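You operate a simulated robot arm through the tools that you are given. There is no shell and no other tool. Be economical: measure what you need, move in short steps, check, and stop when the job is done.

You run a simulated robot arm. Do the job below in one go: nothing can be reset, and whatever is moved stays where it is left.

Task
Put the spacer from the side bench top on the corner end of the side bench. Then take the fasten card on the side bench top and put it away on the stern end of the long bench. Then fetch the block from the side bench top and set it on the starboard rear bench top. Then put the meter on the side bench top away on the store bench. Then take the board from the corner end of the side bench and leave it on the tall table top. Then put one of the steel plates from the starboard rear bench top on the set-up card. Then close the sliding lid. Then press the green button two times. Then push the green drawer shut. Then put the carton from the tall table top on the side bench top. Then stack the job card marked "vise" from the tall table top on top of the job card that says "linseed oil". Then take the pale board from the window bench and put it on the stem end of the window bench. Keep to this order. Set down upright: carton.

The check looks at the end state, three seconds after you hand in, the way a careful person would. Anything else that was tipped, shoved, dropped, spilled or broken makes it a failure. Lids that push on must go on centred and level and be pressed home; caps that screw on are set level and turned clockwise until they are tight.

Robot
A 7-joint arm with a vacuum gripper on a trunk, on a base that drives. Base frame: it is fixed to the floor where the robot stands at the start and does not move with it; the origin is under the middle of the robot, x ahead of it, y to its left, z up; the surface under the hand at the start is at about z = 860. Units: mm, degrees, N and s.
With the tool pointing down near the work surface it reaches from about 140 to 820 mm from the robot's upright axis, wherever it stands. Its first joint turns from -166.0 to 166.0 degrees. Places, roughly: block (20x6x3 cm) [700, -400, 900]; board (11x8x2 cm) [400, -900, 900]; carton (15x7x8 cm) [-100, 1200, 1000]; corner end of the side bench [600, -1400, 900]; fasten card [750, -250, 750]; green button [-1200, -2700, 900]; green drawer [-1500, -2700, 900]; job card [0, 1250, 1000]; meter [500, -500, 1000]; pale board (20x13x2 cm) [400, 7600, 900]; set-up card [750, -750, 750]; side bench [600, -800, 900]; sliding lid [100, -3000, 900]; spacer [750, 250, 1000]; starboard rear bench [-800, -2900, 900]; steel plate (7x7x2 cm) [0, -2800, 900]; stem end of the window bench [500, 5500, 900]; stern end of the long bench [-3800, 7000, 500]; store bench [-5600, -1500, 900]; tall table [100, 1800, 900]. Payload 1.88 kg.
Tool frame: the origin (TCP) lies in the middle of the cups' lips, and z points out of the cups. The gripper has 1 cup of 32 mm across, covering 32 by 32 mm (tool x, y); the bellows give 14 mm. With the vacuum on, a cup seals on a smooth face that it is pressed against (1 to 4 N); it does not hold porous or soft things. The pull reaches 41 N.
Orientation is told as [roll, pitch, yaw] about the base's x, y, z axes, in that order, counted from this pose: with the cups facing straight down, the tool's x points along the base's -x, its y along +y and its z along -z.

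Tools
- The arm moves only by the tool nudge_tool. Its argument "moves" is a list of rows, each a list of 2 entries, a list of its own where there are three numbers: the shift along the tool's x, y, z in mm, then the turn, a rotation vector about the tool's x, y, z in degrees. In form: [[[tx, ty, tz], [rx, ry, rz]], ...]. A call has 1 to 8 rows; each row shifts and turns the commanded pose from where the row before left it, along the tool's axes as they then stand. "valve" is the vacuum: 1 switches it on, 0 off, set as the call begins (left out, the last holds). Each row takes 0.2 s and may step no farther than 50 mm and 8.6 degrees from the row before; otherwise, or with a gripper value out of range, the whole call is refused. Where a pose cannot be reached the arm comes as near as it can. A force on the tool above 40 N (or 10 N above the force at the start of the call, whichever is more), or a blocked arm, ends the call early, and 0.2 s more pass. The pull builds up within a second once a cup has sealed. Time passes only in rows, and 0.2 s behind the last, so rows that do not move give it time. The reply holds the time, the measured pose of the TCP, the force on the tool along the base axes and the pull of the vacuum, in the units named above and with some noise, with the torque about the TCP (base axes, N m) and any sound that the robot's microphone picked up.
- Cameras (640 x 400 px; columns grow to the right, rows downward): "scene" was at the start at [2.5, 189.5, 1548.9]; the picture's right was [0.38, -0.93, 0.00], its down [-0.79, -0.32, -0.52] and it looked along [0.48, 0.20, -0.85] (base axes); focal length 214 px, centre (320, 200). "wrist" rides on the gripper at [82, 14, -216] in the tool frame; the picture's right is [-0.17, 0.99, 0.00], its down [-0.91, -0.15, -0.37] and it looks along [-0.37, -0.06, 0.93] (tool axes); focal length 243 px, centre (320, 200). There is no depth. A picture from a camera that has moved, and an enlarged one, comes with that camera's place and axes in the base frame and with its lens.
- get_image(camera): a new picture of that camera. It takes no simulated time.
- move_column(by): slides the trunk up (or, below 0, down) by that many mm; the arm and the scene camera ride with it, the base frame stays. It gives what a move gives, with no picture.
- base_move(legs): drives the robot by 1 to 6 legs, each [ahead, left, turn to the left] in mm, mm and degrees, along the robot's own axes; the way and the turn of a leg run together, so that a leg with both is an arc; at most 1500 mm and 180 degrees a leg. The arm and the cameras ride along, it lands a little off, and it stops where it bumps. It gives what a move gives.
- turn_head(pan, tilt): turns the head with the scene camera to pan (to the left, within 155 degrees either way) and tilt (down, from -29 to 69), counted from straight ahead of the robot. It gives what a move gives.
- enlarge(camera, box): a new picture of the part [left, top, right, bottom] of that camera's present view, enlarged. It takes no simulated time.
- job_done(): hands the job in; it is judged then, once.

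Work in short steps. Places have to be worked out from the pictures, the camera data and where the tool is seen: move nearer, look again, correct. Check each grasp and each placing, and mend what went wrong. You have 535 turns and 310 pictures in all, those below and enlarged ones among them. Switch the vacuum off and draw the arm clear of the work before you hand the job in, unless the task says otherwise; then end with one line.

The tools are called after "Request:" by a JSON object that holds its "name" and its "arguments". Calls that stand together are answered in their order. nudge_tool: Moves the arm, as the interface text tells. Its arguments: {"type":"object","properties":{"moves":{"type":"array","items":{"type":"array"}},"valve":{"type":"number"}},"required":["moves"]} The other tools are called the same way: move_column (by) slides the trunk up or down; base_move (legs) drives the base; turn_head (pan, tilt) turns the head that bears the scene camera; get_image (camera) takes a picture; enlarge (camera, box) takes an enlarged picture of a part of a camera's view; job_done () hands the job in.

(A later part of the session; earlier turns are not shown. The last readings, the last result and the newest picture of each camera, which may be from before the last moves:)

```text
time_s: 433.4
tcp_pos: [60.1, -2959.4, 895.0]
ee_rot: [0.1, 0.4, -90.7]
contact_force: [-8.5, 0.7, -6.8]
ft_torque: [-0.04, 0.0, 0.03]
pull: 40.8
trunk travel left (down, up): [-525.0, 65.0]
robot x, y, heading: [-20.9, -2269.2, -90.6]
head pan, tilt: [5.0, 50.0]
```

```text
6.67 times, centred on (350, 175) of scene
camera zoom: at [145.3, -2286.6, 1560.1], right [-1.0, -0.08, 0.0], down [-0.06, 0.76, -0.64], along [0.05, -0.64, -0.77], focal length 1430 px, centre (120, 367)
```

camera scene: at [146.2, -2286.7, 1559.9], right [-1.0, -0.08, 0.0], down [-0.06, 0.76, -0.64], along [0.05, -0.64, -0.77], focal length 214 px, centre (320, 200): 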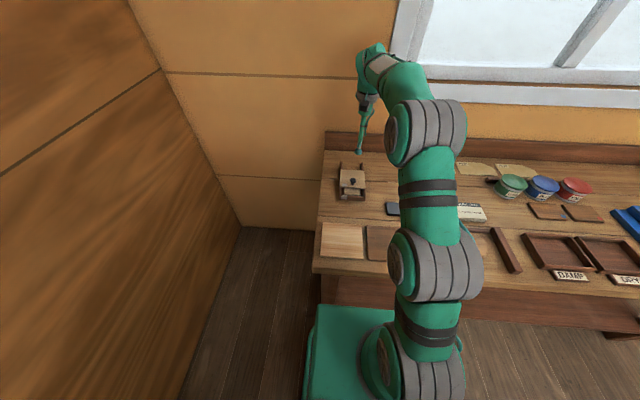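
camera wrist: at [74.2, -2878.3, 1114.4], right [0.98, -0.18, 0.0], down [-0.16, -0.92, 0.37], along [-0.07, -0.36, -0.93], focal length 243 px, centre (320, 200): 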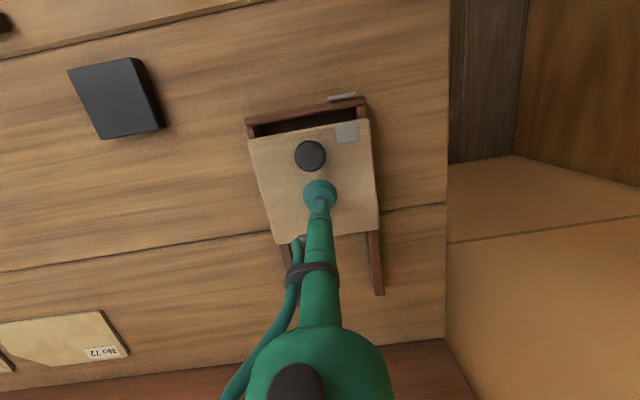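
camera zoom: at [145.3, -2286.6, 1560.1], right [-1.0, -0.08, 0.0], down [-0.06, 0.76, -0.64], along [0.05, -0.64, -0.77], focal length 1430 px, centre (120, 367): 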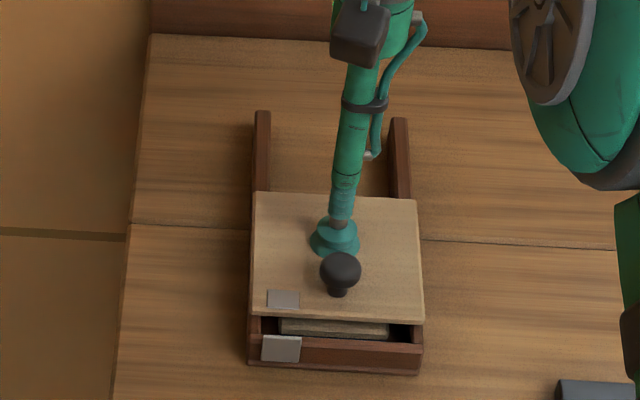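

Working. Continue in 4 mm steps with a slight correction to -x.

Request:
{"name": "nudge_tool", "arguments": {"moves": [[[4, -0.6, 0], [0, 0, 0]], [[4, -0.6, 0], [0, 0, 0]], [[0, 0, 0], [0, 0, 0]]]}}

Request:
{"name": "get_image", "arguments": {"camera": "wrist"}}

```text
time_s: 434.2
tcp_pos: [59.9, -2949.8, 898.0]
ee_rot: [0.0, 0.7, -90.5]
contact_force: [-3.9, 1.1, -15.9]
ft_torque: [-0.09, -0.03, -0.07]
pull: 40.6
trunk travel left (down, up): [-525.0, 65.0]
robot x, y, heading: [-23.7, -2268.0, -90.5]
head pan, tilt: [5.0, 50.0]
```

```text
212 pictures are left
camera wrist: at [74.3, -2869.7, 1115.0], right [0.98, -0.17, 0.0], down [-0.16, -0.92, 0.37], along [-0.07, -0.36, -0.93], focal length 243 px, centre (320, 200)
```

wrist: 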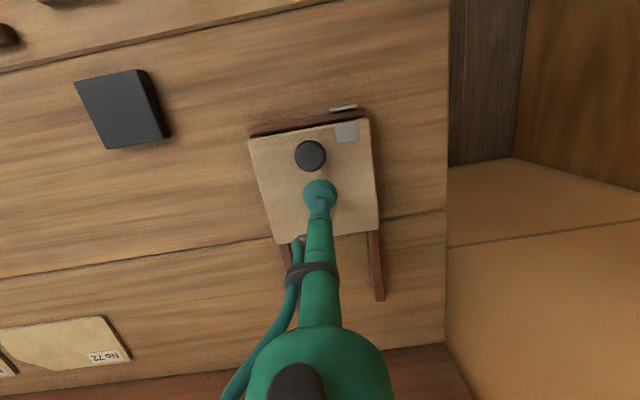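

Slight upward pull; add 1 mm down and continue.

Request:
{"name": "nudge_tool", "arguments": {"moves": [[[3, -0.3, 1], [0, 0, 0]], [[3, -0.3, 0.5], [0, 0, 0]], [[0, 0, 0], [0, 0, 0]]]}}

Request:
{"name": "enlarge", "arguments": {"camera": "scene", "box": [310, 145, 390, 205]}}

```text
time_s: 435.0
tcp_pos: [59.3, -2944.3, 898.1]
ee_rot: [0.1, 0.4, -90.5]
contact_force: [2.1, 0.8, -10.4]
ft_torque: [0.0, -0.03, 0.01]
pull: 40.9
trunk travel left (down, up): [-525.0, 65.0]
robot x, y, heading: [-19.1, -2269.0, -90.4]
head pan, tilt: [5.0, 50.0]
```

```text
6.67 times, centred on (350, 175) of scene
camera zoom: at [146.3, -2286.8, 1560.0], right [-1.0, -0.08, 0.0], down [-0.06, 0.76, -0.64], along [0.05, -0.64, -0.77], focal length 1430 px, centre (120, 367)
```

zoom: 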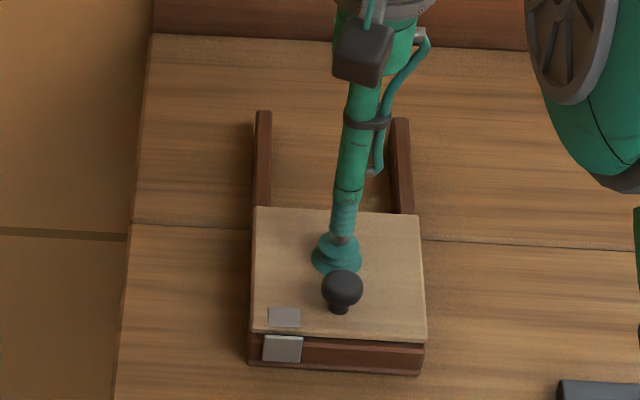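

Request:
{"name": "nudge_tool", "arguments": {"moves": [[[3, 0, 0.5], [0, 0, 0]], [[3, 0, 0.5], [0, 0, 0]], [[0, 0, 0], [0, 0, 0]]]}}

Request:
{"name": "enlarge", "arguments": {"camera": "scene", "box": [310, 145, 390, 205]}}

Request:
{"name": "enlarge", "arguments": {"camera": "wrist", "box": [220, 60, 420, 185]}}

```text
time_s: 435.8
tcp_pos: [59.4, -2939.2, 896.6]
ee_rot: [0.0, 0.2, -90.6]
contact_force: [-0.6, -7.9, -0.6]
ft_torque: [0.05, -0.02, 0.04]
pull: 40.6
trunk travel left (down, up): [-525.0, 65.0]
robot x, y, heading: [-26.3, -2268.8, -90.5]
head pan, tilt: [5.0, 50.0]
```

```text
6.67 times, centred on (350, 175) of scene
camera zoom: at [145.9, -2286.9, 1560.1], right [-1.0, -0.08, 0.0], down [-0.06, 0.76, -0.64], along [0.05, -0.64, -0.77], focal length 1430 px, centre (120, 367)
```

zoom: 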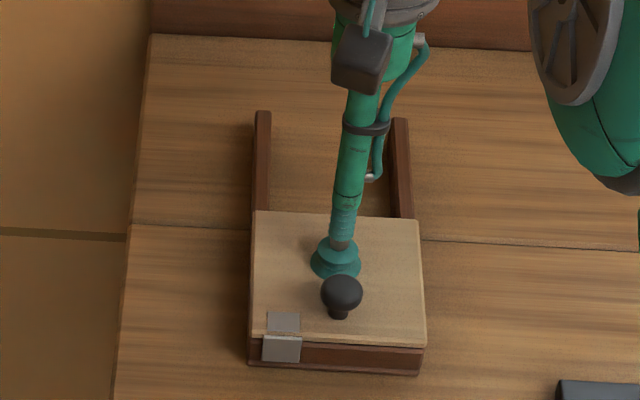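

```text
3.20 times, centred on (320, 122) of wrist
camera zoom: at [74.2, -2858.6, 1113.9], right [0.98, -0.17, 0.0], down [-0.16, -0.91, 0.37], along [-0.07, -0.37, -0.93], focal length 776 px, centre (320, 448)
```

zoom: 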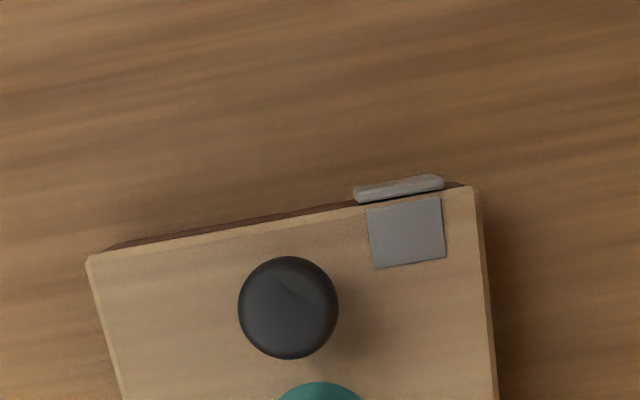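

Resistance appears and the tabs meet. Push 3 mm more to be sure.

Request:
{"name": "nudge_tool", "arguments": {"moves": [[[2, 0, 0], [0, 0, 0]], [[1.5, 0, 0], [0, 0, 0]], [[0, 0, 0], [0, 0, 0]]]}}

Request:
{"name": "enlarge", "arguments": {"camera": "wrist", "box": [220, 60, 420, 185]}}

```text
time_s: 436.6
tcp_pos: [59.1, -2936.4, 896.0]
ee_rot: [0.0, 0.1, -90.5]
contact_force: [-2.6, -22.8, 6.5]
ft_torque: [0.04, 0.02, 0.01]
pull: 40.6
trunk travel left (down, up): [-525.0, 65.0]
robot x, y, heading: [-21.6, -2269.1, -90.2]
head pan, tilt: [5.0, 50.0]
```

```text
3.20 times, centred on (320, 122) of wrist
camera zoom: at [74.3, -2855.8, 1113.5], right [0.98, -0.17, 0.0], down [-0.16, -0.91, 0.37], along [-0.07, -0.37, -0.93], focal length 776 px, centre (320, 448)
```

zoom: 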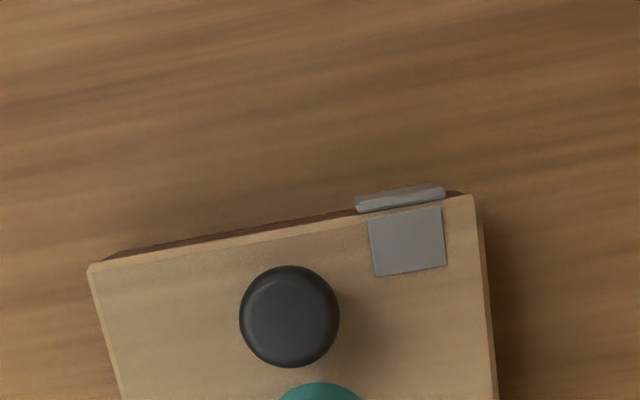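

Hard stop reached (23 N): the lid is closed. Release and rise.

Request:
{"name": "nudge_tool", "arguments": {"moves": [[[-1, 0, 0], [0, 0, 0]], [[0, 0, 0], [0, 0, 0]], [[0, 0, 0], [0, 0, 0]], [[0, 0, -4], [0, 0, 0]], [[0, 0, -20], [0, 0, 0]], [[0, 0, -45], [0, 0, 0]], [[0, 0, -45], [0, 0, 0]], [[0, 0, -45], [0, 0, 0]]], "valve": 0}}

Request:
{"name": "enlarge", "arguments": {"camera": "scene", "box": [310, 145, 390, 205]}}

```text
time_s: 438.4
tcp_pos: [59.2, -2936.4, 1054.8]
ee_rot: [0.0, 0.4, -90.5]
contact_force: [0.2, 0.4, -0.2]
ft_torque: [-0.01, -0.03, 0.04]
pull: 0.1
trunk travel left (down, up): [-525.0, 65.0]
robot x, y, heading: [-25.4, -2268.1, -90.6]
head pan, tilt: [5.0, 50.0]
```

```text
6.67 times, centred on (350, 175) of scene
camera zoom: at [146.1, -2286.3, 1559.9], right [-1.0, -0.08, 0.0], down [-0.06, 0.76, -0.64], along [0.05, -0.64, -0.77], focal length 1430 px, centre (120, 367)
```

zoom: 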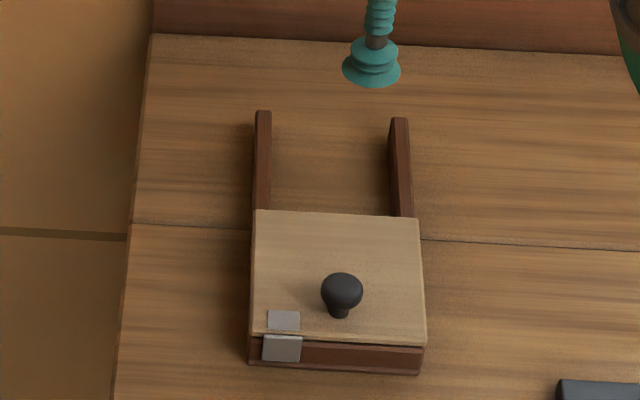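

Lid closed. Next the green button near (-1200,-2700): retract and strafe right.

Request:
{"name": "nudge_tool", "arguments": {"moves": [[[40, 0, -10], [0, 0, 0]], [[40, 0, -10], [0, 0, 0]], [[40, -20, 0], [0, 0, 0]], [[0, 0, 0], [0, 0, 0]]]}}

Request:
{"name": "base_move", "arguments": {"legs": [[-130, 0, 0.5], [0, -1100, 0]]}}

Request:
{"name": "turn_head", "arguments": {"pan": 0, "tilt": 45}}

Request:
{"name": "get_image", "arguments": {"camera": "scene"}}

Request:
{"name": "get_image", "arguments": {"camera": "wrist"}}

```text
time_s: 439.4
tcp_pos: [44.9, -2819.2, 1075.3]
ee_rot: [0.0, 0.4, -90.5]
contact_force: [0.1, -0.3, 0.7]
ft_torque: [-0.02, -0.01, -0.01]
pull: 0.1
trunk travel left (down, up): [-525.0, 65.0]
robot x, y, heading: [-24.4, -2268.3, -90.3]
head pan, tilt: [5.0, 50.0]
```

```text
time_s: 446.0
tcp_pos: [-1061.0, -2697.1, 1075.4]
ee_rot: [0.0, 0.3, -89.6]
contact_force: [-0.5, -0.3, 0.3]
ft_torque: [-0.02, -0.02, -0.01]
pull: 0.1
trunk travel left (down, up): [-525.0, 65.0]
robot x, y, heading: [-1138.8, -2144.9, -89.3]
head pan, tilt: [5.0, 50.0]
```

```text
time_s: 446.7
tcp_pos: [-1061.0, -2697.2, 1075.0]
ee_rot: [0.0, 0.5, -89.5]
contact_force: [0.7, 0.8, 0.5]
ft_torque: [-0.02, -0.02, 0.0]
pull: 0.0
trunk travel left (down, up): [-525.0, 65.0]
robot x, y, heading: [-1141.0, -2149.4, -89.4]
head pan, tilt: [0.0, 45.0]
```

```text
206 pictures are left
camera scene: at [-974.5, -2166.1, 1566.8], right [-1.0, -0.01, 0.0], down [-0.01, 0.71, -0.71], along [0.01, -0.71, -0.71], focal length 214 px, centre (320, 200)
```

scene: 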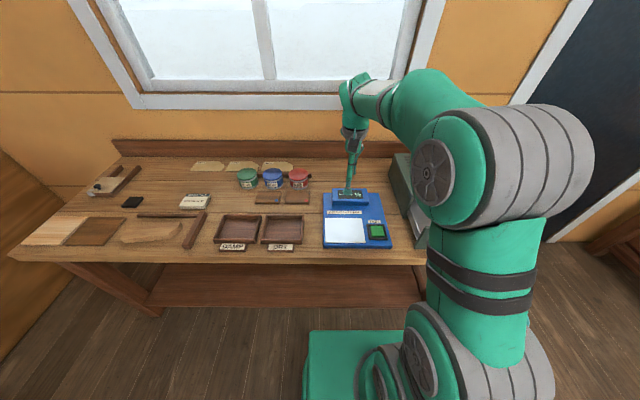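

```text
205 pictures are left
camera wrist: at [-1047.7, -2616.5, 1292.1], right [0.99, -0.16, 0.0], down [-0.15, -0.92, 0.37], along [-0.06, -0.36, -0.93], focal length 243 px, centre (320, 200)
```

wrist: 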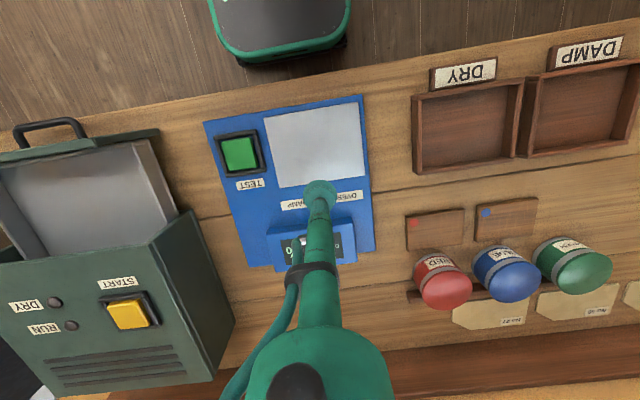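

Green "TEST" button at about (-1188,-2670). Move above it.

Request:
{"name": "nudge_tool", "arguments": {"moves": [[[9, -42, 20], [0, 0, 0]], [[9, -42, 20], [0, 0, 0]], [[9, -43, 20], [0, 0, 0]], [[0, 0, 20], [0, 0, 0]], [[0, 0, 0], [0, 0, 0]]]}}

Request:
{"name": "get_image", "arguments": {"camera": "wrist"}}

Request:
{"name": "enlarge", "arguments": {"camera": "scene", "box": [300, 170, 420, 260]}}

```text
time_s: 447.9
tcp_pos: [-1190.3, -2669.5, 994.2]
ee_rot: [0.0, 0.4, -89.7]
contact_force: [0.7, -0.6, -0.5]
ft_torque: [-0.04, -0.07, 0.01]
pull: 0.0
trunk travel left (down, up): [-525.0, 65.0]
robot x, y, heading: [-1137.0, -2148.9, -89.4]
head pan, tilt: [0.0, 45.0]
```

```text
204 pictures are left
camera wrist: at [-1177.6, -2589.7, 1211.9], right [0.99, -0.16, 0.0], down [-0.15, -0.92, 0.37], along [-0.06, -0.36, -0.93], focal length 243 px, centre (320, 200)
```

wrist: 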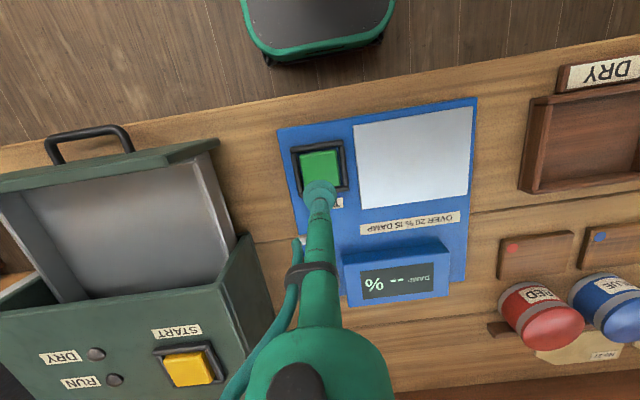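

```text
4.44 times, centred on (360, 215) of scene
camera zoom: at [-974.5, -2166.2, 1566.9], right [-1.0, -0.01, 0.0], down [-0.01, 0.71, -0.71], along [0.01, -0.71, -0.71], focal length 953 px, centre (142, 133)
```

zoom: 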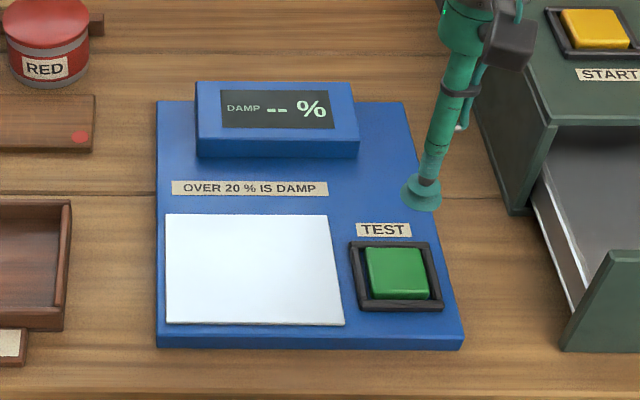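

Button face at ≈(-1190,-2666,900). Descend with vacuum off to z≈908.

Request:
{"name": "nudge_tool", "arguments": {"moves": [[[4, 0, 40], [0, 0, 0]], [[0, 0, 30], [0, 0, 0]], [[0, 0, 12], [0, 0, 0]], [[0, 0, 0], [0, 0, 0]]], "valve": 0}}

Request:
{"name": "get_image", "arguments": {"camera": "wrist"}}

Request:
{"name": "enlarge", "arguments": {"camera": "scene", "box": [340, 190, 420, 250]}}

```text
time_s: 448.9
tcp_pos: [-1188.8, -2666.1, 912.7]
ee_rot: [0.0, 0.5, -89.6]
contact_force: [-0.2, 0.2, 0.5]
ft_torque: [-0.01, -0.02, -0.03]
pull: 0.3
trunk travel left (down, up): [-525.0, 65.0]
robot x, y, heading: [-1137.3, -2145.9, -89.2]
head pan, tilt: [0.0, 45.0]
```

```text
202 pictures are left
camera wrist: at [-1175.3, -2585.0, 1130.3], right [0.99, -0.16, 0.0], down [-0.15, -0.92, 0.37], along [-0.06, -0.36, -0.93], focal length 243 px, centre (320, 200)
```

wrist: 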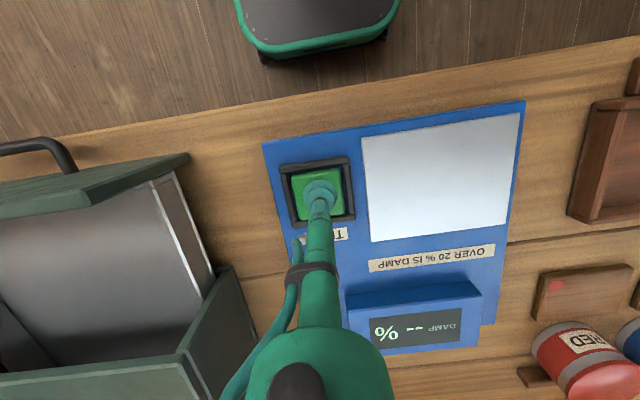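

```text
6.67 times, centred on (380, 220) of scene
camera zoom: at [-974.6, -2166.1, 1566.9], right [-1.0, -0.01, 0.0], down [-0.01, 0.71, -0.71], along [0.01, -0.71, -0.71], focal length 1430 px, centre (-80, 67)
```

zoom: 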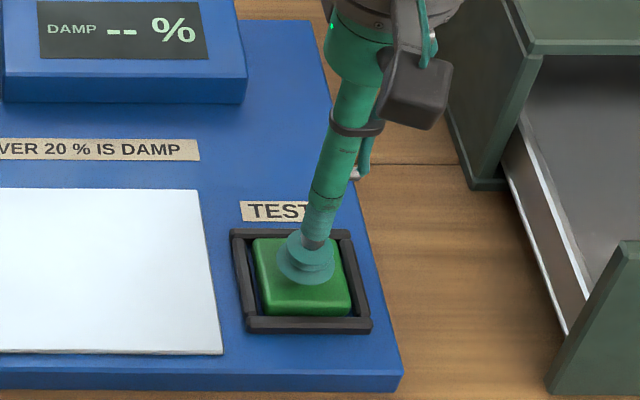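

Request:
{"name": "nudge_tool", "arguments": {"moves": [[[2, 0, 4], [0, 0, 0]], [[0, 0, 3], [0, 0, 0]], [[0, 0, 3], [0, 0, 0]], [[0, 0, 3], [0, 0, 0]], [[0, 0, 0], [0, 0, 0]]]}}

```text
time_s: 450.1
tcp_pos: [-1187.4, -2664.5, 901.1]
ee_rot: [0.0, 0.4, -89.5]
contact_force: [0.1, 0.3, -0.6]
ft_torque: [0.03, -0.03, -0.01]
pull: 0.0
trunk travel left (down, up): [-525.0, 65.0]
robot x, y, heading: [-1136.2, -2146.4, -89.4]
head pan, tilt: [0.0, 45.0]
```

Request:
{"name": "nudge_tool", "arguments": {"moves": [[[0, 0, 3], [0, 0, 0]], [[0, 0, 3], [0, 0, 0]], [[0, 0, 3], [0, 0, 0]], [[0, 0, 3], [0, 0, 0]]]}}

```text
time_s: 451.1
tcp_pos: [-1188.1, -2664.1, 888.6]
ee_rot: [0.0, 0.4, -89.6]
contact_force: [-0.4, -0.5, 1.8]
ft_torque: [-0.06, -0.02, -0.01]
pull: 0.3
trunk travel left (down, up): [-525.0, 65.0]
robot x, y, heading: [-1136.2, -2141.5, -89.3]
head pan, tilt: [0.0, 45.0]
heard: click
```

A click was heard. Rise above and check.

Request:
{"name": "nudge_tool", "arguments": {"moves": [[[0, 0, -6], [0, 0, 0]], [[0, 0, -10], [0, 0, 0]], [[0, 0, 0], [0, 0, 0]], [[0, 0, 0], [0, 0, 0]]]}}

Request:
{"name": "enlarge", "arguments": {"camera": "scene", "box": [320, 180, 420, 255]}}

```text
time_s: 452.1
tcp_pos: [-1188.5, -2664.6, 904.5]
ee_rot: [0.0, 0.3, -89.6]
contact_force: [0.6, -0.4, 0.0]
ft_torque: [-0.02, -0.01, -0.03]
pull: 0.0
trunk travel left (down, up): [-525.0, 65.0]
robot x, y, heading: [-1136.2, -2146.3, -89.5]
head pan, tilt: [0.0, 45.0]
```

```text
5.33 times, centred on (370, 218) of scene
camera zoom: at [-974.6, -2166.2, 1566.9], right [-1.0, -0.01, 0.0], down [-0.01, 0.71, -0.71], along [0.01, -0.71, -0.71], focal length 1144 px, centre (53, 107)
```

zoom: 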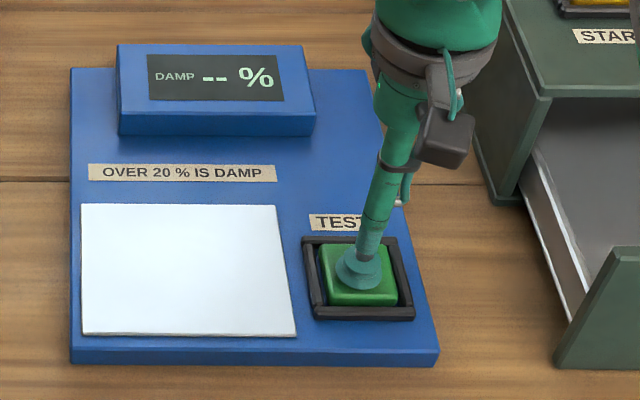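

Second press, same stroke.

Request:
{"name": "nudge_tool", "arguments": {"moves": [[[0, 0, 7], [0, 0, 0]], [[0, 0, 3], [0, 0, 0]], [[0, 0, 3], [0, 0, 0]], [[0, 0, 3], [0, 0, 0]]]}}

```text
time_s: 453.1
tcp_pos: [-1188.1, -2663.0, 888.4]
ee_rot: [0.0, 0.4, -89.6]
contact_force: [-0.1, 0.3, 2.1]
ft_torque: [0.01, 0.0, 0.02]
pull: 0.1
trunk travel left (down, up): [-525.0, 65.0]
robot x, y, heading: [-1139.4, -2145.7, -89.4]
head pan, tilt: [0.0, 45.0]
heard: click
```

Second click. Rise clear and look at the drawer.

Request:
{"name": "nudge_tool", "arguments": {"moves": [[[0, 0, -10], [0, 0, 0]], [[0, 0, -40], [0, 0, 0]], [[0, 0, -50], [0, 0, 0]], [[0, 0, -50], [0, 0, 0]], [[20, 0, -30], [0, 0, 0]], [[0, 0, 0], [0, 0, 0]]]}}

Request:
{"name": "turn_head", "arguments": {"pan": 0, "tilt": 55}}

Request:
{"name": "base_move", "arguments": {"legs": [[0, -350, -0.6]]}}

Request:
{"name": "get_image", "arguments": {"camera": "scene"}}

Request:
{"name": "get_image", "arguments": {"camera": "wrist"}}

```text
time_s: 454.5
tcp_pos: [-1190.1, -2646.1, 1067.9]
ee_rot: [0.0, 0.5, -89.6]
contact_force: [0.5, 0.7, -0.3]
ft_torque: [-0.01, -0.01, 0.0]
pull: 0.1
trunk travel left (down, up): [-525.0, 65.0]
robot x, y, heading: [-1140.5, -2144.6, -89.4]
head pan, tilt: [0.0, 45.0]
```

```text
time_s: 455.2
tcp_pos: [-1190.1, -2645.9, 1066.0]
ee_rot: [0.0, 0.4, -89.6]
contact_force: [-0.5, 0.3, 0.5]
ft_torque: [0.02, 0.02, -0.02]
pull: 0.1
trunk travel left (down, up): [-525.0, 65.0]
robot x, y, heading: [-1133.2, -2144.0, -89.3]
head pan, tilt: [0.0, 55.0]
```

```text
time_s: 457.5
tcp_pos: [-1543.1, -2647.5, 1067.4]
ee_rot: [0.0, 0.4, -90.0]
contact_force: [1.3, 0.0, 1.0]
ft_torque: [-0.04, 0.01, 0.01]
pull: 0.1
trunk travel left (down, up): [-525.0, 65.0]
robot x, y, heading: [-1487.7, -2150.2, -89.8]
head pan, tilt: [0.0, 55.0]
```

```text
199 pictures are left
camera scene: at [-1322.8, -2160.3, 1553.5], right [-1.0, 0.0, 0.0], down [0.0, 0.82, -0.57], along [0.0, -0.57, -0.82], focal length 214 px, centre (320, 200)
```

scene: 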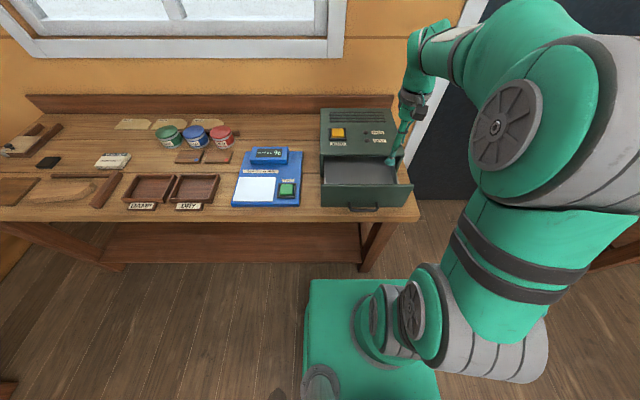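

```text
198 pictures are left
camera wrist: at [-1528.3, -2567.1, 1283.7], right [0.99, -0.17, 0.0], down [-0.15, -0.92, 0.37], along [-0.06, -0.36, -0.93], focal length 243 px, centre (320, 200)
```

wrist: 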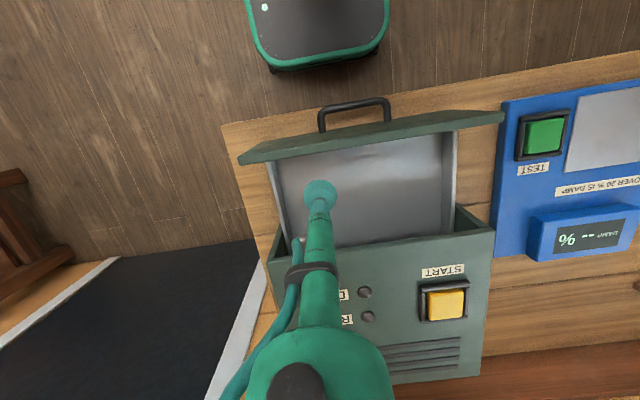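

Request:
{"name": "enlarge", "arguments": {"camera": "scene", "box": [300, 100, 430, 220]}}

Request:
{"name": "enlarge", "arguments": {"camera": "wrist", "box": [220, 80, 540, 280]}}

```text
3.33 times, centred on (365, 160) of scene
camera zoom: at [-1322.8, -2160.3, 1553.5], right [-1.0, 0.0, 0.0], down [0.0, 0.82, -0.57], along [0.0, -0.57, -0.82], focal length 715 px, centre (170, 333)
```

zoom: 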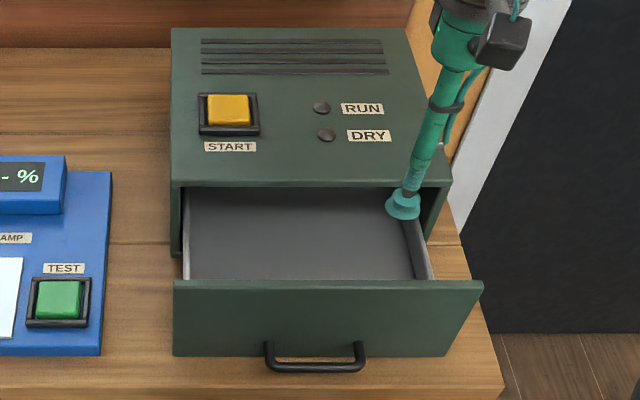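

```text
2.00 times, centred on (380, 180) of wrist
camera zoom: at [-1528.3, -2567.1, 1283.7], right [0.99, -0.17, 0.0], down [-0.15, -0.92, 0.37], along [-0.06, -0.36, -0.93], focal length 485 px, centre (200, 240)
```

zoom: 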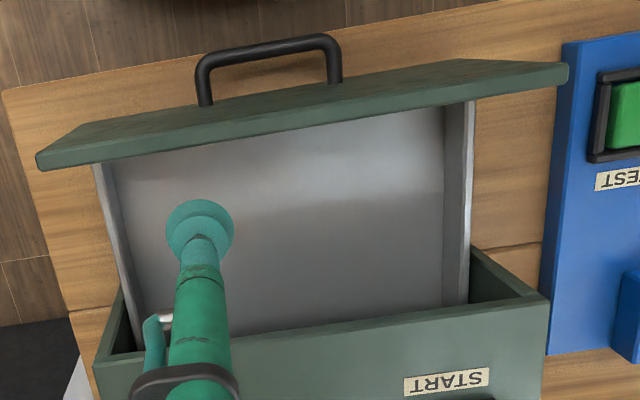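

Drawer front ≈y -2616 (z 860–987), handle at z≈900, body front ≈-2758; so ~136 mm travel. I'll bring the tool down in front of the panel, above the handle, at centre x≈-1480.

Request:
{"name": "nudge_tool", "arguments": {"moves": [[[27, 21, 0], [0, 0, 0]], [[27, 21, 0], [0, 0, 0]], [[28, 21, 0], [0, 0, 0]], [[0, 0, 45], [0, 0, 0]], [[0, 0, 45], [0, 0, 0]], [[0, 0, 0], [0, 0, 0]]]}}

Request:
{"name": "get_image", "arguments": {"camera": "wrist"}}

Request:
{"name": "enlarge", "arguments": {"camera": "scene", "box": [300, 100, 430, 220]}}

```text
time_s: 458.9
tcp_pos: [-1478.1, -2564.6, 976.7]
ee_rot: [0.1, 0.4, -90.0]
contact_force: [0.2, -0.1, -0.6]
ft_torque: [-0.02, -0.02, 0.03]
pull: 0.1
trunk travel left (down, up): [-525.0, 65.0]
robot x, y, heading: [-1484.8, -2146.9, -90.1]
head pan, tilt: [0.0, 55.0]
```

```text
195 pictures are left
camera wrist: at [-1464.2, -2485.7, 1194.1], right [0.99, -0.17, 0.0], down [-0.15, -0.92, 0.37], along [-0.06, -0.36, -0.93], focal length 243 px, centre (320, 200)
```

wrist: 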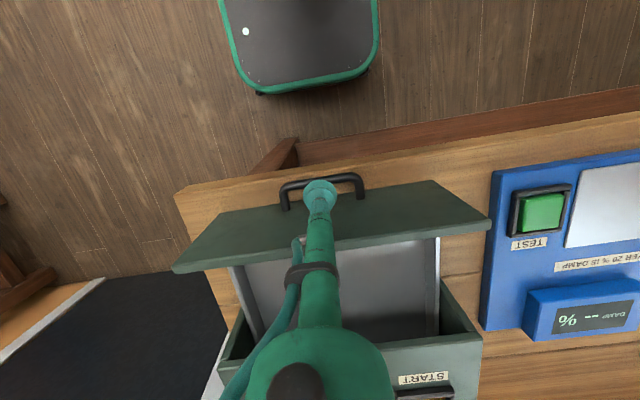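

```text
3.33 times, centred on (365, 160) of scene
camera zoom: at [-1322.8, -2160.5, 1553.5], right [-1.0, 0.0, 0.0], down [0.0, 0.82, -0.57], along [0.0, -0.57, -0.82], focal length 715 px, centre (170, 333)
```

zoom: 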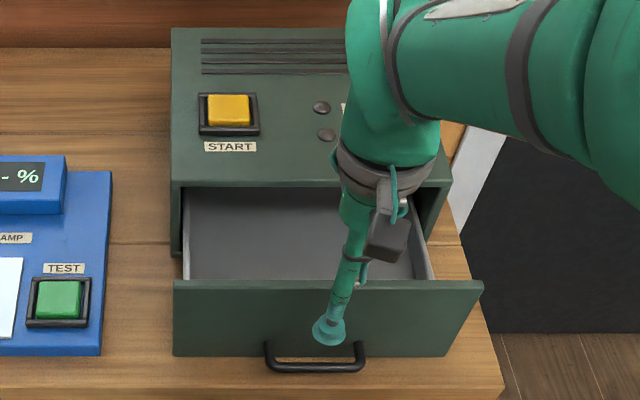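

In front of the panel. Lower to ~934 and begin pushing toward -y.

Request:
{"name": "nudge_tool", "arguments": {"moves": [[[0, 0, 22], [0, 0, 0]], [[0, 0, 21], [0, 0, 0]], [[-10, 0, 0], [0, 0, 0]], [[-10, 0, 0], [0, 0, 0]], [[-8, 0, 0], [0, 0, 0]], [[-8, 0, 0], [0, 0, 0]], [[-8, 0, 0], [0, 0, 0]], [[0, 0, 0], [0, 0, 0]]]}}

Request:
{"name": "get_image", "arguments": {"camera": "wrist"}}

```text
time_s: 460.7
tcp_pos: [-1478.0, -2609.2, 933.4]
ee_rot: [0.0, 0.3, -90.0]
contact_force: [-0.2, 0.6, -1.0]
ft_torque: [-0.01, 0.03, -0.04]
pull: 0.0
trunk travel left (down, up): [-525.0, 65.0]
robot x, y, heading: [-1487.8, -2151.6, -89.8]
head pan, tilt: [0.0, 55.0]
```

```text
193 pictures are left
camera wrist: at [-1464.0, -2528.8, 1150.7], right [0.99, -0.17, 0.0], down [-0.15, -0.92, 0.37], along [-0.06, -0.36, -0.93], focal length 243 px, centre (320, 200)
```

wrist: 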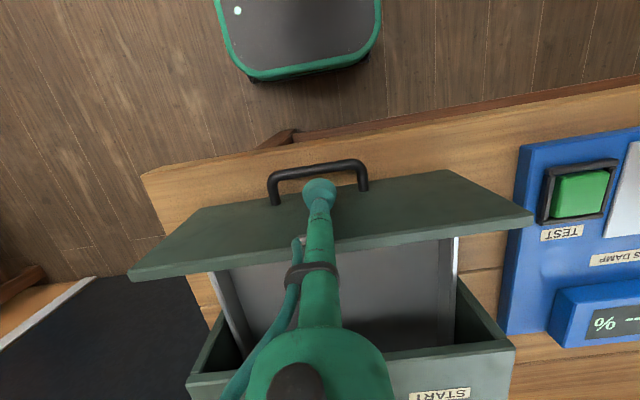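

No contact yet; continue.

Request:
{"name": "nudge_tool", "arguments": {"moves": [[[-8, 0, 0], [0, 0, 0]], [[-8, 0, 0], [0, 0, 0]], [[-8, 0, 0], [0, 0, 0]], [[0, 0, 0], [0, 0, 0]]]}}

Request:
{"name": "get_image", "arguments": {"camera": "wrist"}}

```text
time_s: 461.7
tcp_pos: [-1477.4, -2634.2, 932.6]
ee_rot: [0.1, 0.4, -90.1]
contact_force: [0.1, -0.1, 0.0]
ft_torque: [0.02, 0.03, 0.0]
pull: 0.1
trunk travel left (down, up): [-525.0, 65.0]
robot x, y, heading: [-1483.9, -2148.9, -89.9]
head pan, tilt: [0.0, 55.0]
```

```text
192 pictures are left
camera wrist: at [-1464.1, -2552.9, 1150.7], right [0.99, -0.17, 0.0], down [-0.15, -0.92, 0.37], along [-0.06, -0.36, -0.93], focal length 243 px, centre (320, 200)
```

wrist: 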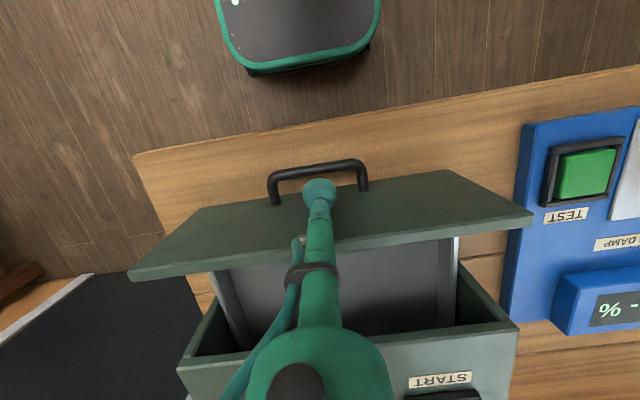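

The drawer is moving with the tool. Keep pushing.

Request:
{"name": "nudge_tool", "arguments": {"moves": [[[-10, 0, 0], [0, 0, 0]], [[-10, 0, 0], [0, 0, 0]], [[-10, 0, 0], [0, 0, 0]], [[-10, 0, 0], [0, 0, 0]], [[-10, 0, 0], [0, 0, 0]], [[-10, 0, 0], [0, 0, 0]], [[0, 0, 0], [0, 0, 0]]]}}

Request:
{"name": "get_image", "arguments": {"camera": "wrist"}}

```text
time_s: 463.3
tcp_pos: [-1478.5, -2694.6, 932.6]
ee_rot: [0.0, 0.3, -90.0]
contact_force: [0.1, -0.3, -0.8]
ft_torque: [0.04, -0.03, 0.02]
pull: 0.0
trunk travel left (down, up): [-525.0, 65.0]
robot x, y, heading: [-1487.2, -2149.1, -90.2]
head pan, tilt: [0.0, 55.0]
```

```text
191 pictures are left
camera wrist: at [-1464.3, -2613.2, 1150.0], right [0.99, -0.17, 0.0], down [-0.15, -0.92, 0.37], along [-0.06, -0.36, -0.93], focal length 243 px, centre (320, 200)
```

wrist: 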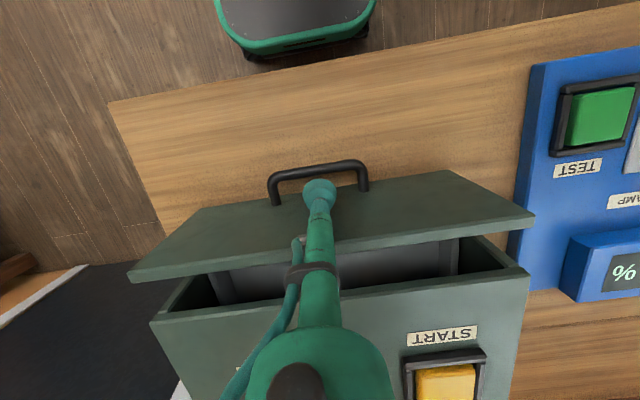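

Request:
{"name": "nudge_tool", "arguments": {"moves": [[[-8, 0, 0], [0, 0, 0]], [[-8, 0, 0], [0, 0, 0]], [[-6, 0, 0], [0, 0, 0]], [[-6, 0, 0], [0, 0, 0]], [[0, 0, 0], [0, 0, 0]]]}}

Request:
{"name": "get_image", "arguments": {"camera": "wrist"}}

```text
time_s: 464.5
tcp_pos: [-1478.0, -2721.0, 934.4]
ee_rot: [0.0, 0.4, -90.0]
contact_force: [-0.4, 1.1, 0.1]
ft_torque: [-0.01, 0.01, -0.02]
pull: 0.0
trunk travel left (down, up): [-525.0, 65.0]
robot x, y, heading: [-1488.2, -2148.5, -90.1]
head pan, tilt: [0.0, 55.0]
```

```text
190 pictures are left
camera wrist: at [-1464.7, -2640.4, 1150.7], right [0.99, -0.17, 0.0], down [-0.15, -0.92, 0.37], along [-0.06, -0.36, -0.93], focal length 243 px, centre (320, 200)
```

wrist: 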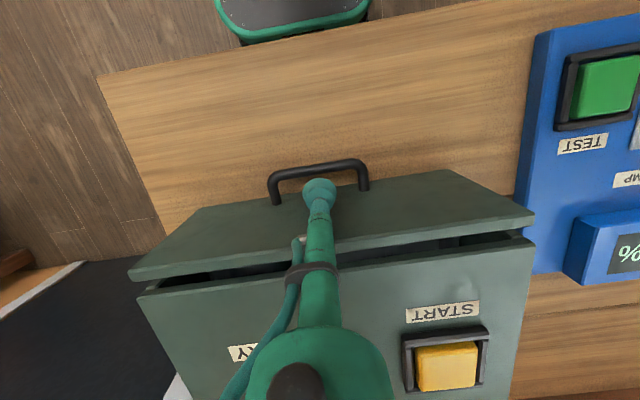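

Request:
{"name": "nudge_tool", "arguments": {"moves": [[[-5, 0, 0], [0, 0, 0]], [[-4, 0, 0], [0, 0, 0]], [[-3, 0, 0], [0, 0, 0]], [[-3, 0, 0], [0, 0, 0]], [[0, 0, 0], [0, 0, 0]]]}}

Request:
{"name": "get_image", "arguments": {"camera": "wrist"}}

```text
time_s: 465.7
tcp_pos: [-1479.8, -2734.4, 931.8]
ee_rot: [0.0, 0.4, -90.0]
contact_force: [-2.3, 10.1, 1.5]
ft_torque: [-0.05, -0.07, 0.04]
pull: 0.1
trunk travel left (down, up): [-525.0, 65.0]
robot x, y, heading: [-1485.3, -2149.9, -89.8]
head pan, tilt: [0.0, 55.0]
```

```text
189 pictures are left
camera wrist: at [-1465.5, -2654.5, 1150.2], right [0.99, -0.17, 0.0], down [-0.15, -0.92, 0.37], along [-0.06, -0.36, -0.93], focal length 243 px, centre (320, 200)
```

wrist: 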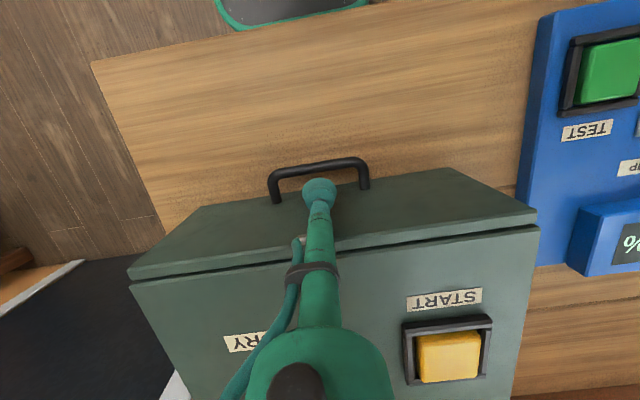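

Force 10 N, nearly shut. Push a few mm more to seat it.

Request:
{"name": "nudge_tool", "arguments": {"moves": [[[-2, 0, 0], [0, 0, 0]], [[-2, 0, 0], [0, 0, 0]], [[0, 0, 0], [0, 0, 0]]]}}

Request:
{"name": "enlarge", "arguments": {"camera": "wrist", "box": [110, 140, 560, 320]}}

```text
time_s: 466.5
tcp_pos: [-1478.6, -2735.2, 931.9]
ee_rot: [0.0, 0.7, -90.0]
contact_force: [-0.8, 35.3, 1.2]
ft_torque: [-0.08, 0.02, -0.03]
pull: 0.0
trunk travel left (down, up): [-525.0, 65.0]
robot x, y, heading: [-1485.6, -2147.9, -89.8]
head pan, tilt: [0.0, 55.0]
```

```text
1.42 times, centred on (335, 230) of wrist
camera zoom: at [-1465.6, -2655.7, 1150.3], right [0.99, -0.17, 0.0], down [-0.16, -0.92, 0.36], along [-0.06, -0.36, -0.93], focal length 345 px, centre (299, 157)
```

zoom: 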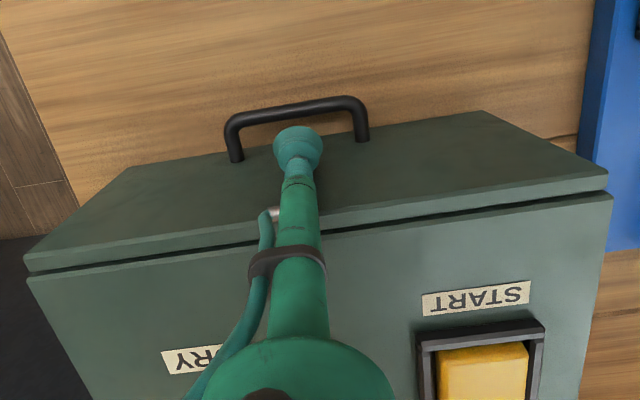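

Hard stop at 35 N: drawer shut. Back away and rise.

Request:
{"name": "nudge_tool", "arguments": {"moves": [[[10, 0, 0], [0, 0, 0]], [[25, 0, 0], [0, 0, 0]], [[30, 0, 0], [0, 0, 0]], [[0, 0, -45], [0, 0, 0]], [[0, 0, -45], [0, 0, 0]], [[0, 0, -45], [0, 0, 0]], [[0, 0, 0], [0, 0, 0]]]}}

Request:
{"name": "get_image", "arguments": {"camera": "scene"}}

```text
time_s: 468.1
tcp_pos: [-1479.2, -2674.2, 1069.5]
ee_rot: [0.0, 0.4, -90.1]
contact_force: [-0.6, 0.2, -1.2]
ft_torque: [-0.02, -0.03, 0.0]
pull: 0.1
trunk travel left (down, up): [-525.0, 65.0]
robot x, y, heading: [-1484.4, -2151.5, -89.8]
head pan, tilt: [0.0, 55.0]
```

```text
187 pictures are left
camera scene: at [-1322.8, -2159.9, 1553.4], right [-1.0, 0.0, 0.0], down [0.0, 0.82, -0.57], along [0.0, -0.57, -0.82], focal length 214 px, centre (320, 200)
```

scene: 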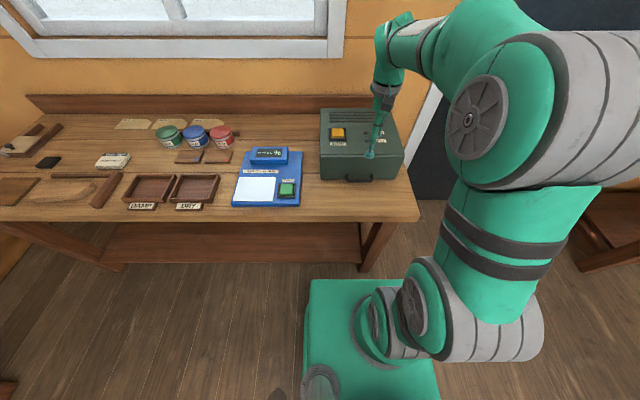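

Drawer shut. Next the carton on the tall table; drive there.

Request:
{"name": "base_move", "arguments": {"legs": [[-1300, 0, 0], [0, 0, 90], [500, 1300, 0], [0, 700, 0]]}}

Request:
{"name": "turn_head", "arguments": {"pan": 10, "tilt": 40}}

Request:
{"name": "get_image", "arguments": {"camera": "scene"}}

```text
time_s: 488.5
tcp_pos: [-503.9, 1216.7, 1068.9]
ee_rot: [0.0, 0.4, 1.4]
contact_force: [0.7, -1.0, 0.4]
ft_torque: [0.04, 0.0, -0.02]
pull: 0.0
trunk travel left (down, up): [-525.0, 65.0]
robot x, y, heading: [-1028.3, 1195.4, 1.6]
head pan, tilt: [0.0, 55.0]
```

```text
time_s: 489.3
tcp_pos: [-502.6, 1217.0, 1069.4]
ee_rot: [0.0, 0.4, 1.4]
contact_force: [0.5, -0.4, 0.6]
ft_torque: [0.04, -0.01, -0.02]
pull: 0.0
trunk travel left (down, up): [-525.0, 65.0]
robot x, y, heading: [-1030.5, 1199.3, 1.7]
head pan, tilt: [10.0, 40.0]
```

```text
186 pictures are left
camera scene: at [-1010.5, 1377.0, 1574.1], right [0.2, -0.98, 0.0], down [-0.63, -0.13, -0.77], along [0.75, 0.15, -0.64], focal length 214 px, centre (320, 200)
```

scene: 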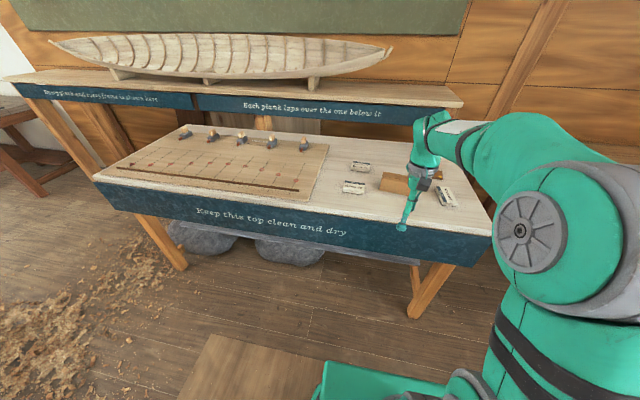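

Request:
{"name": "base_move", "arguments": {"legs": [[360, 0, -1.5]]}}

Request:
{"name": "get_image", "arguments": {"camera": "wrist"}}

```text
time_s: 491.6
tcp_pos: [-139.2, 1209.0, 1069.6]
ee_rot: [-0.1, 0.5, 0.1]
contact_force: [0.1, -0.1, 0.2]
ft_torque: [0.01, 0.0, -0.03]
pull: 0.0
trunk travel left (down, up): [-525.0, 65.0]
robot x, y, heading: [-666.1, 1206.5, 0.0]
head pan, tilt: [10.0, 40.0]
```

```text
185 pictures are left
camera wrist: at [-219.7, 1223.4, 1286.9], right [0.17, 0.99, 0.0], down [0.92, -0.15, 0.37], along [0.36, -0.06, -0.93], focal length 243 px, centre (320, 200)
```

wrist: 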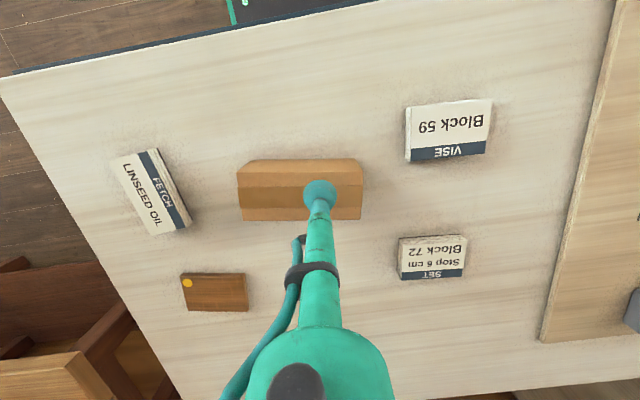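

Request:
{"name": "enlarge", "arguments": {"camera": "wrist", "box": [220, 130, 400, 250]}}

Request:
{"name": "nudge_tool", "arguments": {"moves": [[[40, 0, -10], [0, 0, 0]], [[0, 0, 0], [0, 0, 0]]]}}

Request:
{"name": "enlarge", "arguments": {"camera": "scene", "box": [280, 150, 480, 275]}}

```text
3.33 times, centred on (310, 190) of wrist
camera zoom: at [-219.7, 1223.4, 1286.9], right [0.17, 0.99, 0.0], down [0.92, -0.15, 0.37], along [0.36, -0.06, -0.93], focal length 809 px, centre (353, 233)
```

zoom: 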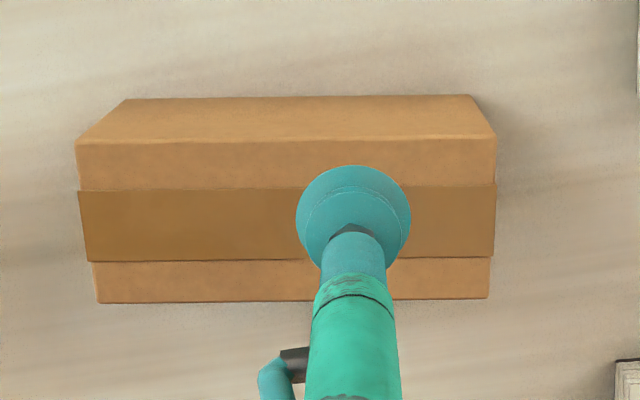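

```text
time_s: 492.2
tcp_pos: [-179.1, 1209.4, 1077.7]
ee_rot: [0.0, 0.3, 0.0]
contact_force: [0.9, 0.5, 0.5]
ft_torque: [0.0, -0.02, 0.0]
pull: 0.1
trunk travel left (down, up): [-525.0, 65.0]
robot x, y, heading: [-665.0, 1203.9, 0.2]
head pan, tilt: [10.0, 40.0]
```

```text
3.20 times, centred on (380, 212) of scene
camera zoom: at [-643.0, 1381.7, 1574.1], right [0.18, -0.98, 0.0], down [-0.63, -0.11, -0.77], along [0.75, 0.13, -0.64], focal length 686 px, centre (128, 160)
```

zoom: 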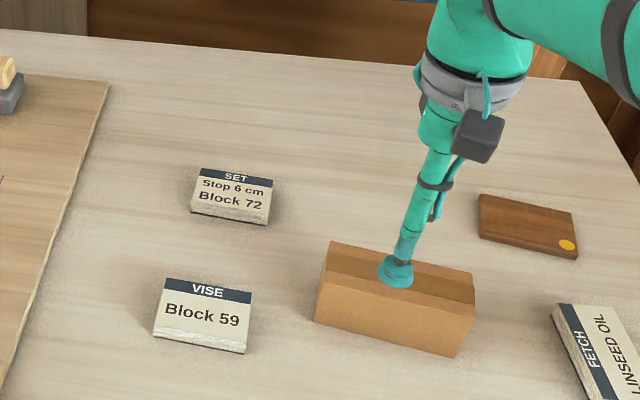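

Carton top centre ≈(-121,1184), top ≈z 1010. Move over it.

Request:
{"name": "nudge_tool", "arguments": {"moves": [[[-29, -12, 0], [0, 0, 0]], [[-29, -13, 20], [0, 0, 0]], [[0, 0, 15], [0, 0, 0]], [[0, 0, 0], [0, 0, 0]]]}}

Request:
{"name": "get_image", "arguments": {"camera": "wrist"}}

Request:
{"name": "enlarge", "arguments": {"camera": "scene", "box": [340, 190, 480, 275]}}

```text
time_s: 493.2
tcp_pos: [-120.3, 1183.8, 1046.1]
ee_rot: [0.0, 0.4, 0.0]
contact_force: [0.2, 0.4, -0.9]
ft_torque: [-0.03, -0.05, -0.01]
pull: 0.2
trunk travel left (down, up): [-525.0, 65.0]
robot x, y, heading: [-664.7, 1205.6, -0.0]
head pan, tilt: [10.0, 40.0]
```

```text
182 pictures are left
camera wrist: at [-200.3, 1197.9, 1263.5], right [0.17, 0.99, 0.0], down [0.92, -0.15, 0.37], along [0.36, -0.06, -0.93], focal length 243 px, centre (320, 200)
```

wrist: 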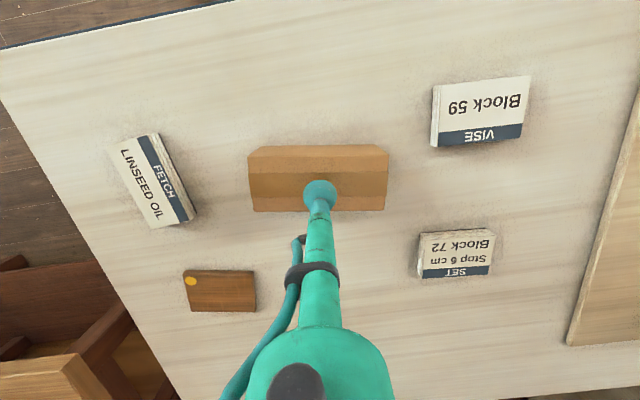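

```text
4.57 times, centred on (410, 232) of scene
camera zoom: at [-642.5, 1381.8, 1574.1], right [0.18, -0.98, 0.0], down [-0.63, -0.11, -0.77], along [0.75, 0.13, -0.64], focal length 980 px, centre (-91, 51)
```

zoom: 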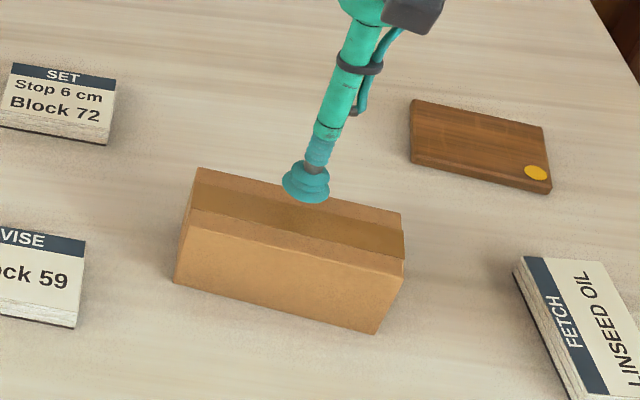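

Aligned on the tape. Vacuum on, descend slowly.

Request:
{"name": "nudge_tool", "arguments": {"moves": [[[0, 0, 15], [0, 0, 0]], [[0, 0, 8], [0, 0, 0]], [[0, 0, 4], [0, 0, 0]], [[0, 0, 4], [0, 0, 0]], [[0, 0, 3], [0, 0, 0]], [[0, 0, 0], [0, 0, 0]], [[0, 0, 0], [0, 0, 0]]], "valve": 1}}

```text
time_s: 494.8
tcp_pos: [-120.1, 1185.0, 1010.6]
ee_rot: [0.0, 0.3, -0.1]
contact_force: [-0.9, 0.5, -0.3]
ft_torque: [0.03, -0.02, -0.02]
pull: 40.6
trunk travel left (down, up): [-525.0, 65.0]
robot x, y, heading: [-665.1, 1203.8, 0.0]
head pan, tilt: [10.0, 40.0]
```

Gripped at 1010. Lift and drive to the side bench.

Request:
{"name": "nudge_tool", "arguments": {"moves": [[[0, 0, -10], [0, 0, 0]], [[0, 0, -40], [0, 0, 0]], [[0, 0, -50], [0, 0, 0]], [[0, 0, 0], [0, 0, 0]]]}}

Request:
{"name": "base_move", "arguments": {"legs": [[-340, 0, 0], [0, -1300, 0], [850, 0, 0]]}}

Request:
{"name": "get_image", "arguments": {"camera": "wrist"}}

```text
time_s: 495.8
tcp_pos: [-122.4, 1188.0, 1111.9]
ee_rot: [-0.1, 0.5, 0.0]
contact_force: [-0.3, 0.3, -3.9]
ft_torque: [0.03, 0.01, 0.01]
pull: 40.4
trunk travel left (down, up): [-525.0, 65.0]
robot x, y, heading: [-667.1, 1205.8, -0.0]
head pan, tilt: [10.0, 40.0]
```

```text
time_s: 508.4
tcp_pos: [425.3, -74.4, 1111.2]
ee_rot: [0.0, 0.4, 1.8]
contact_force: [0.3, -0.1, -4.5]
ft_torque: [0.02, 0.01, -0.01]
pull: 40.5
trunk travel left (down, up): [-525.0, 65.0]
robot x, y, heading: [-119.7, -76.4, 1.9]
head pan, tilt: [10.0, 40.0]
```

```text
180 pictures are left
camera wrist: at [344.2, -63.9, 1328.6], right [0.13, 0.99, 0.0], down [0.92, -0.12, 0.37], along [0.36, -0.05, -0.93], focal length 243 px, centre (320, 200)
```

wrist: 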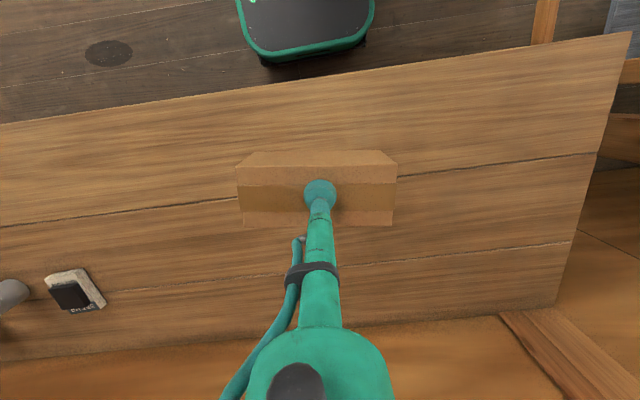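

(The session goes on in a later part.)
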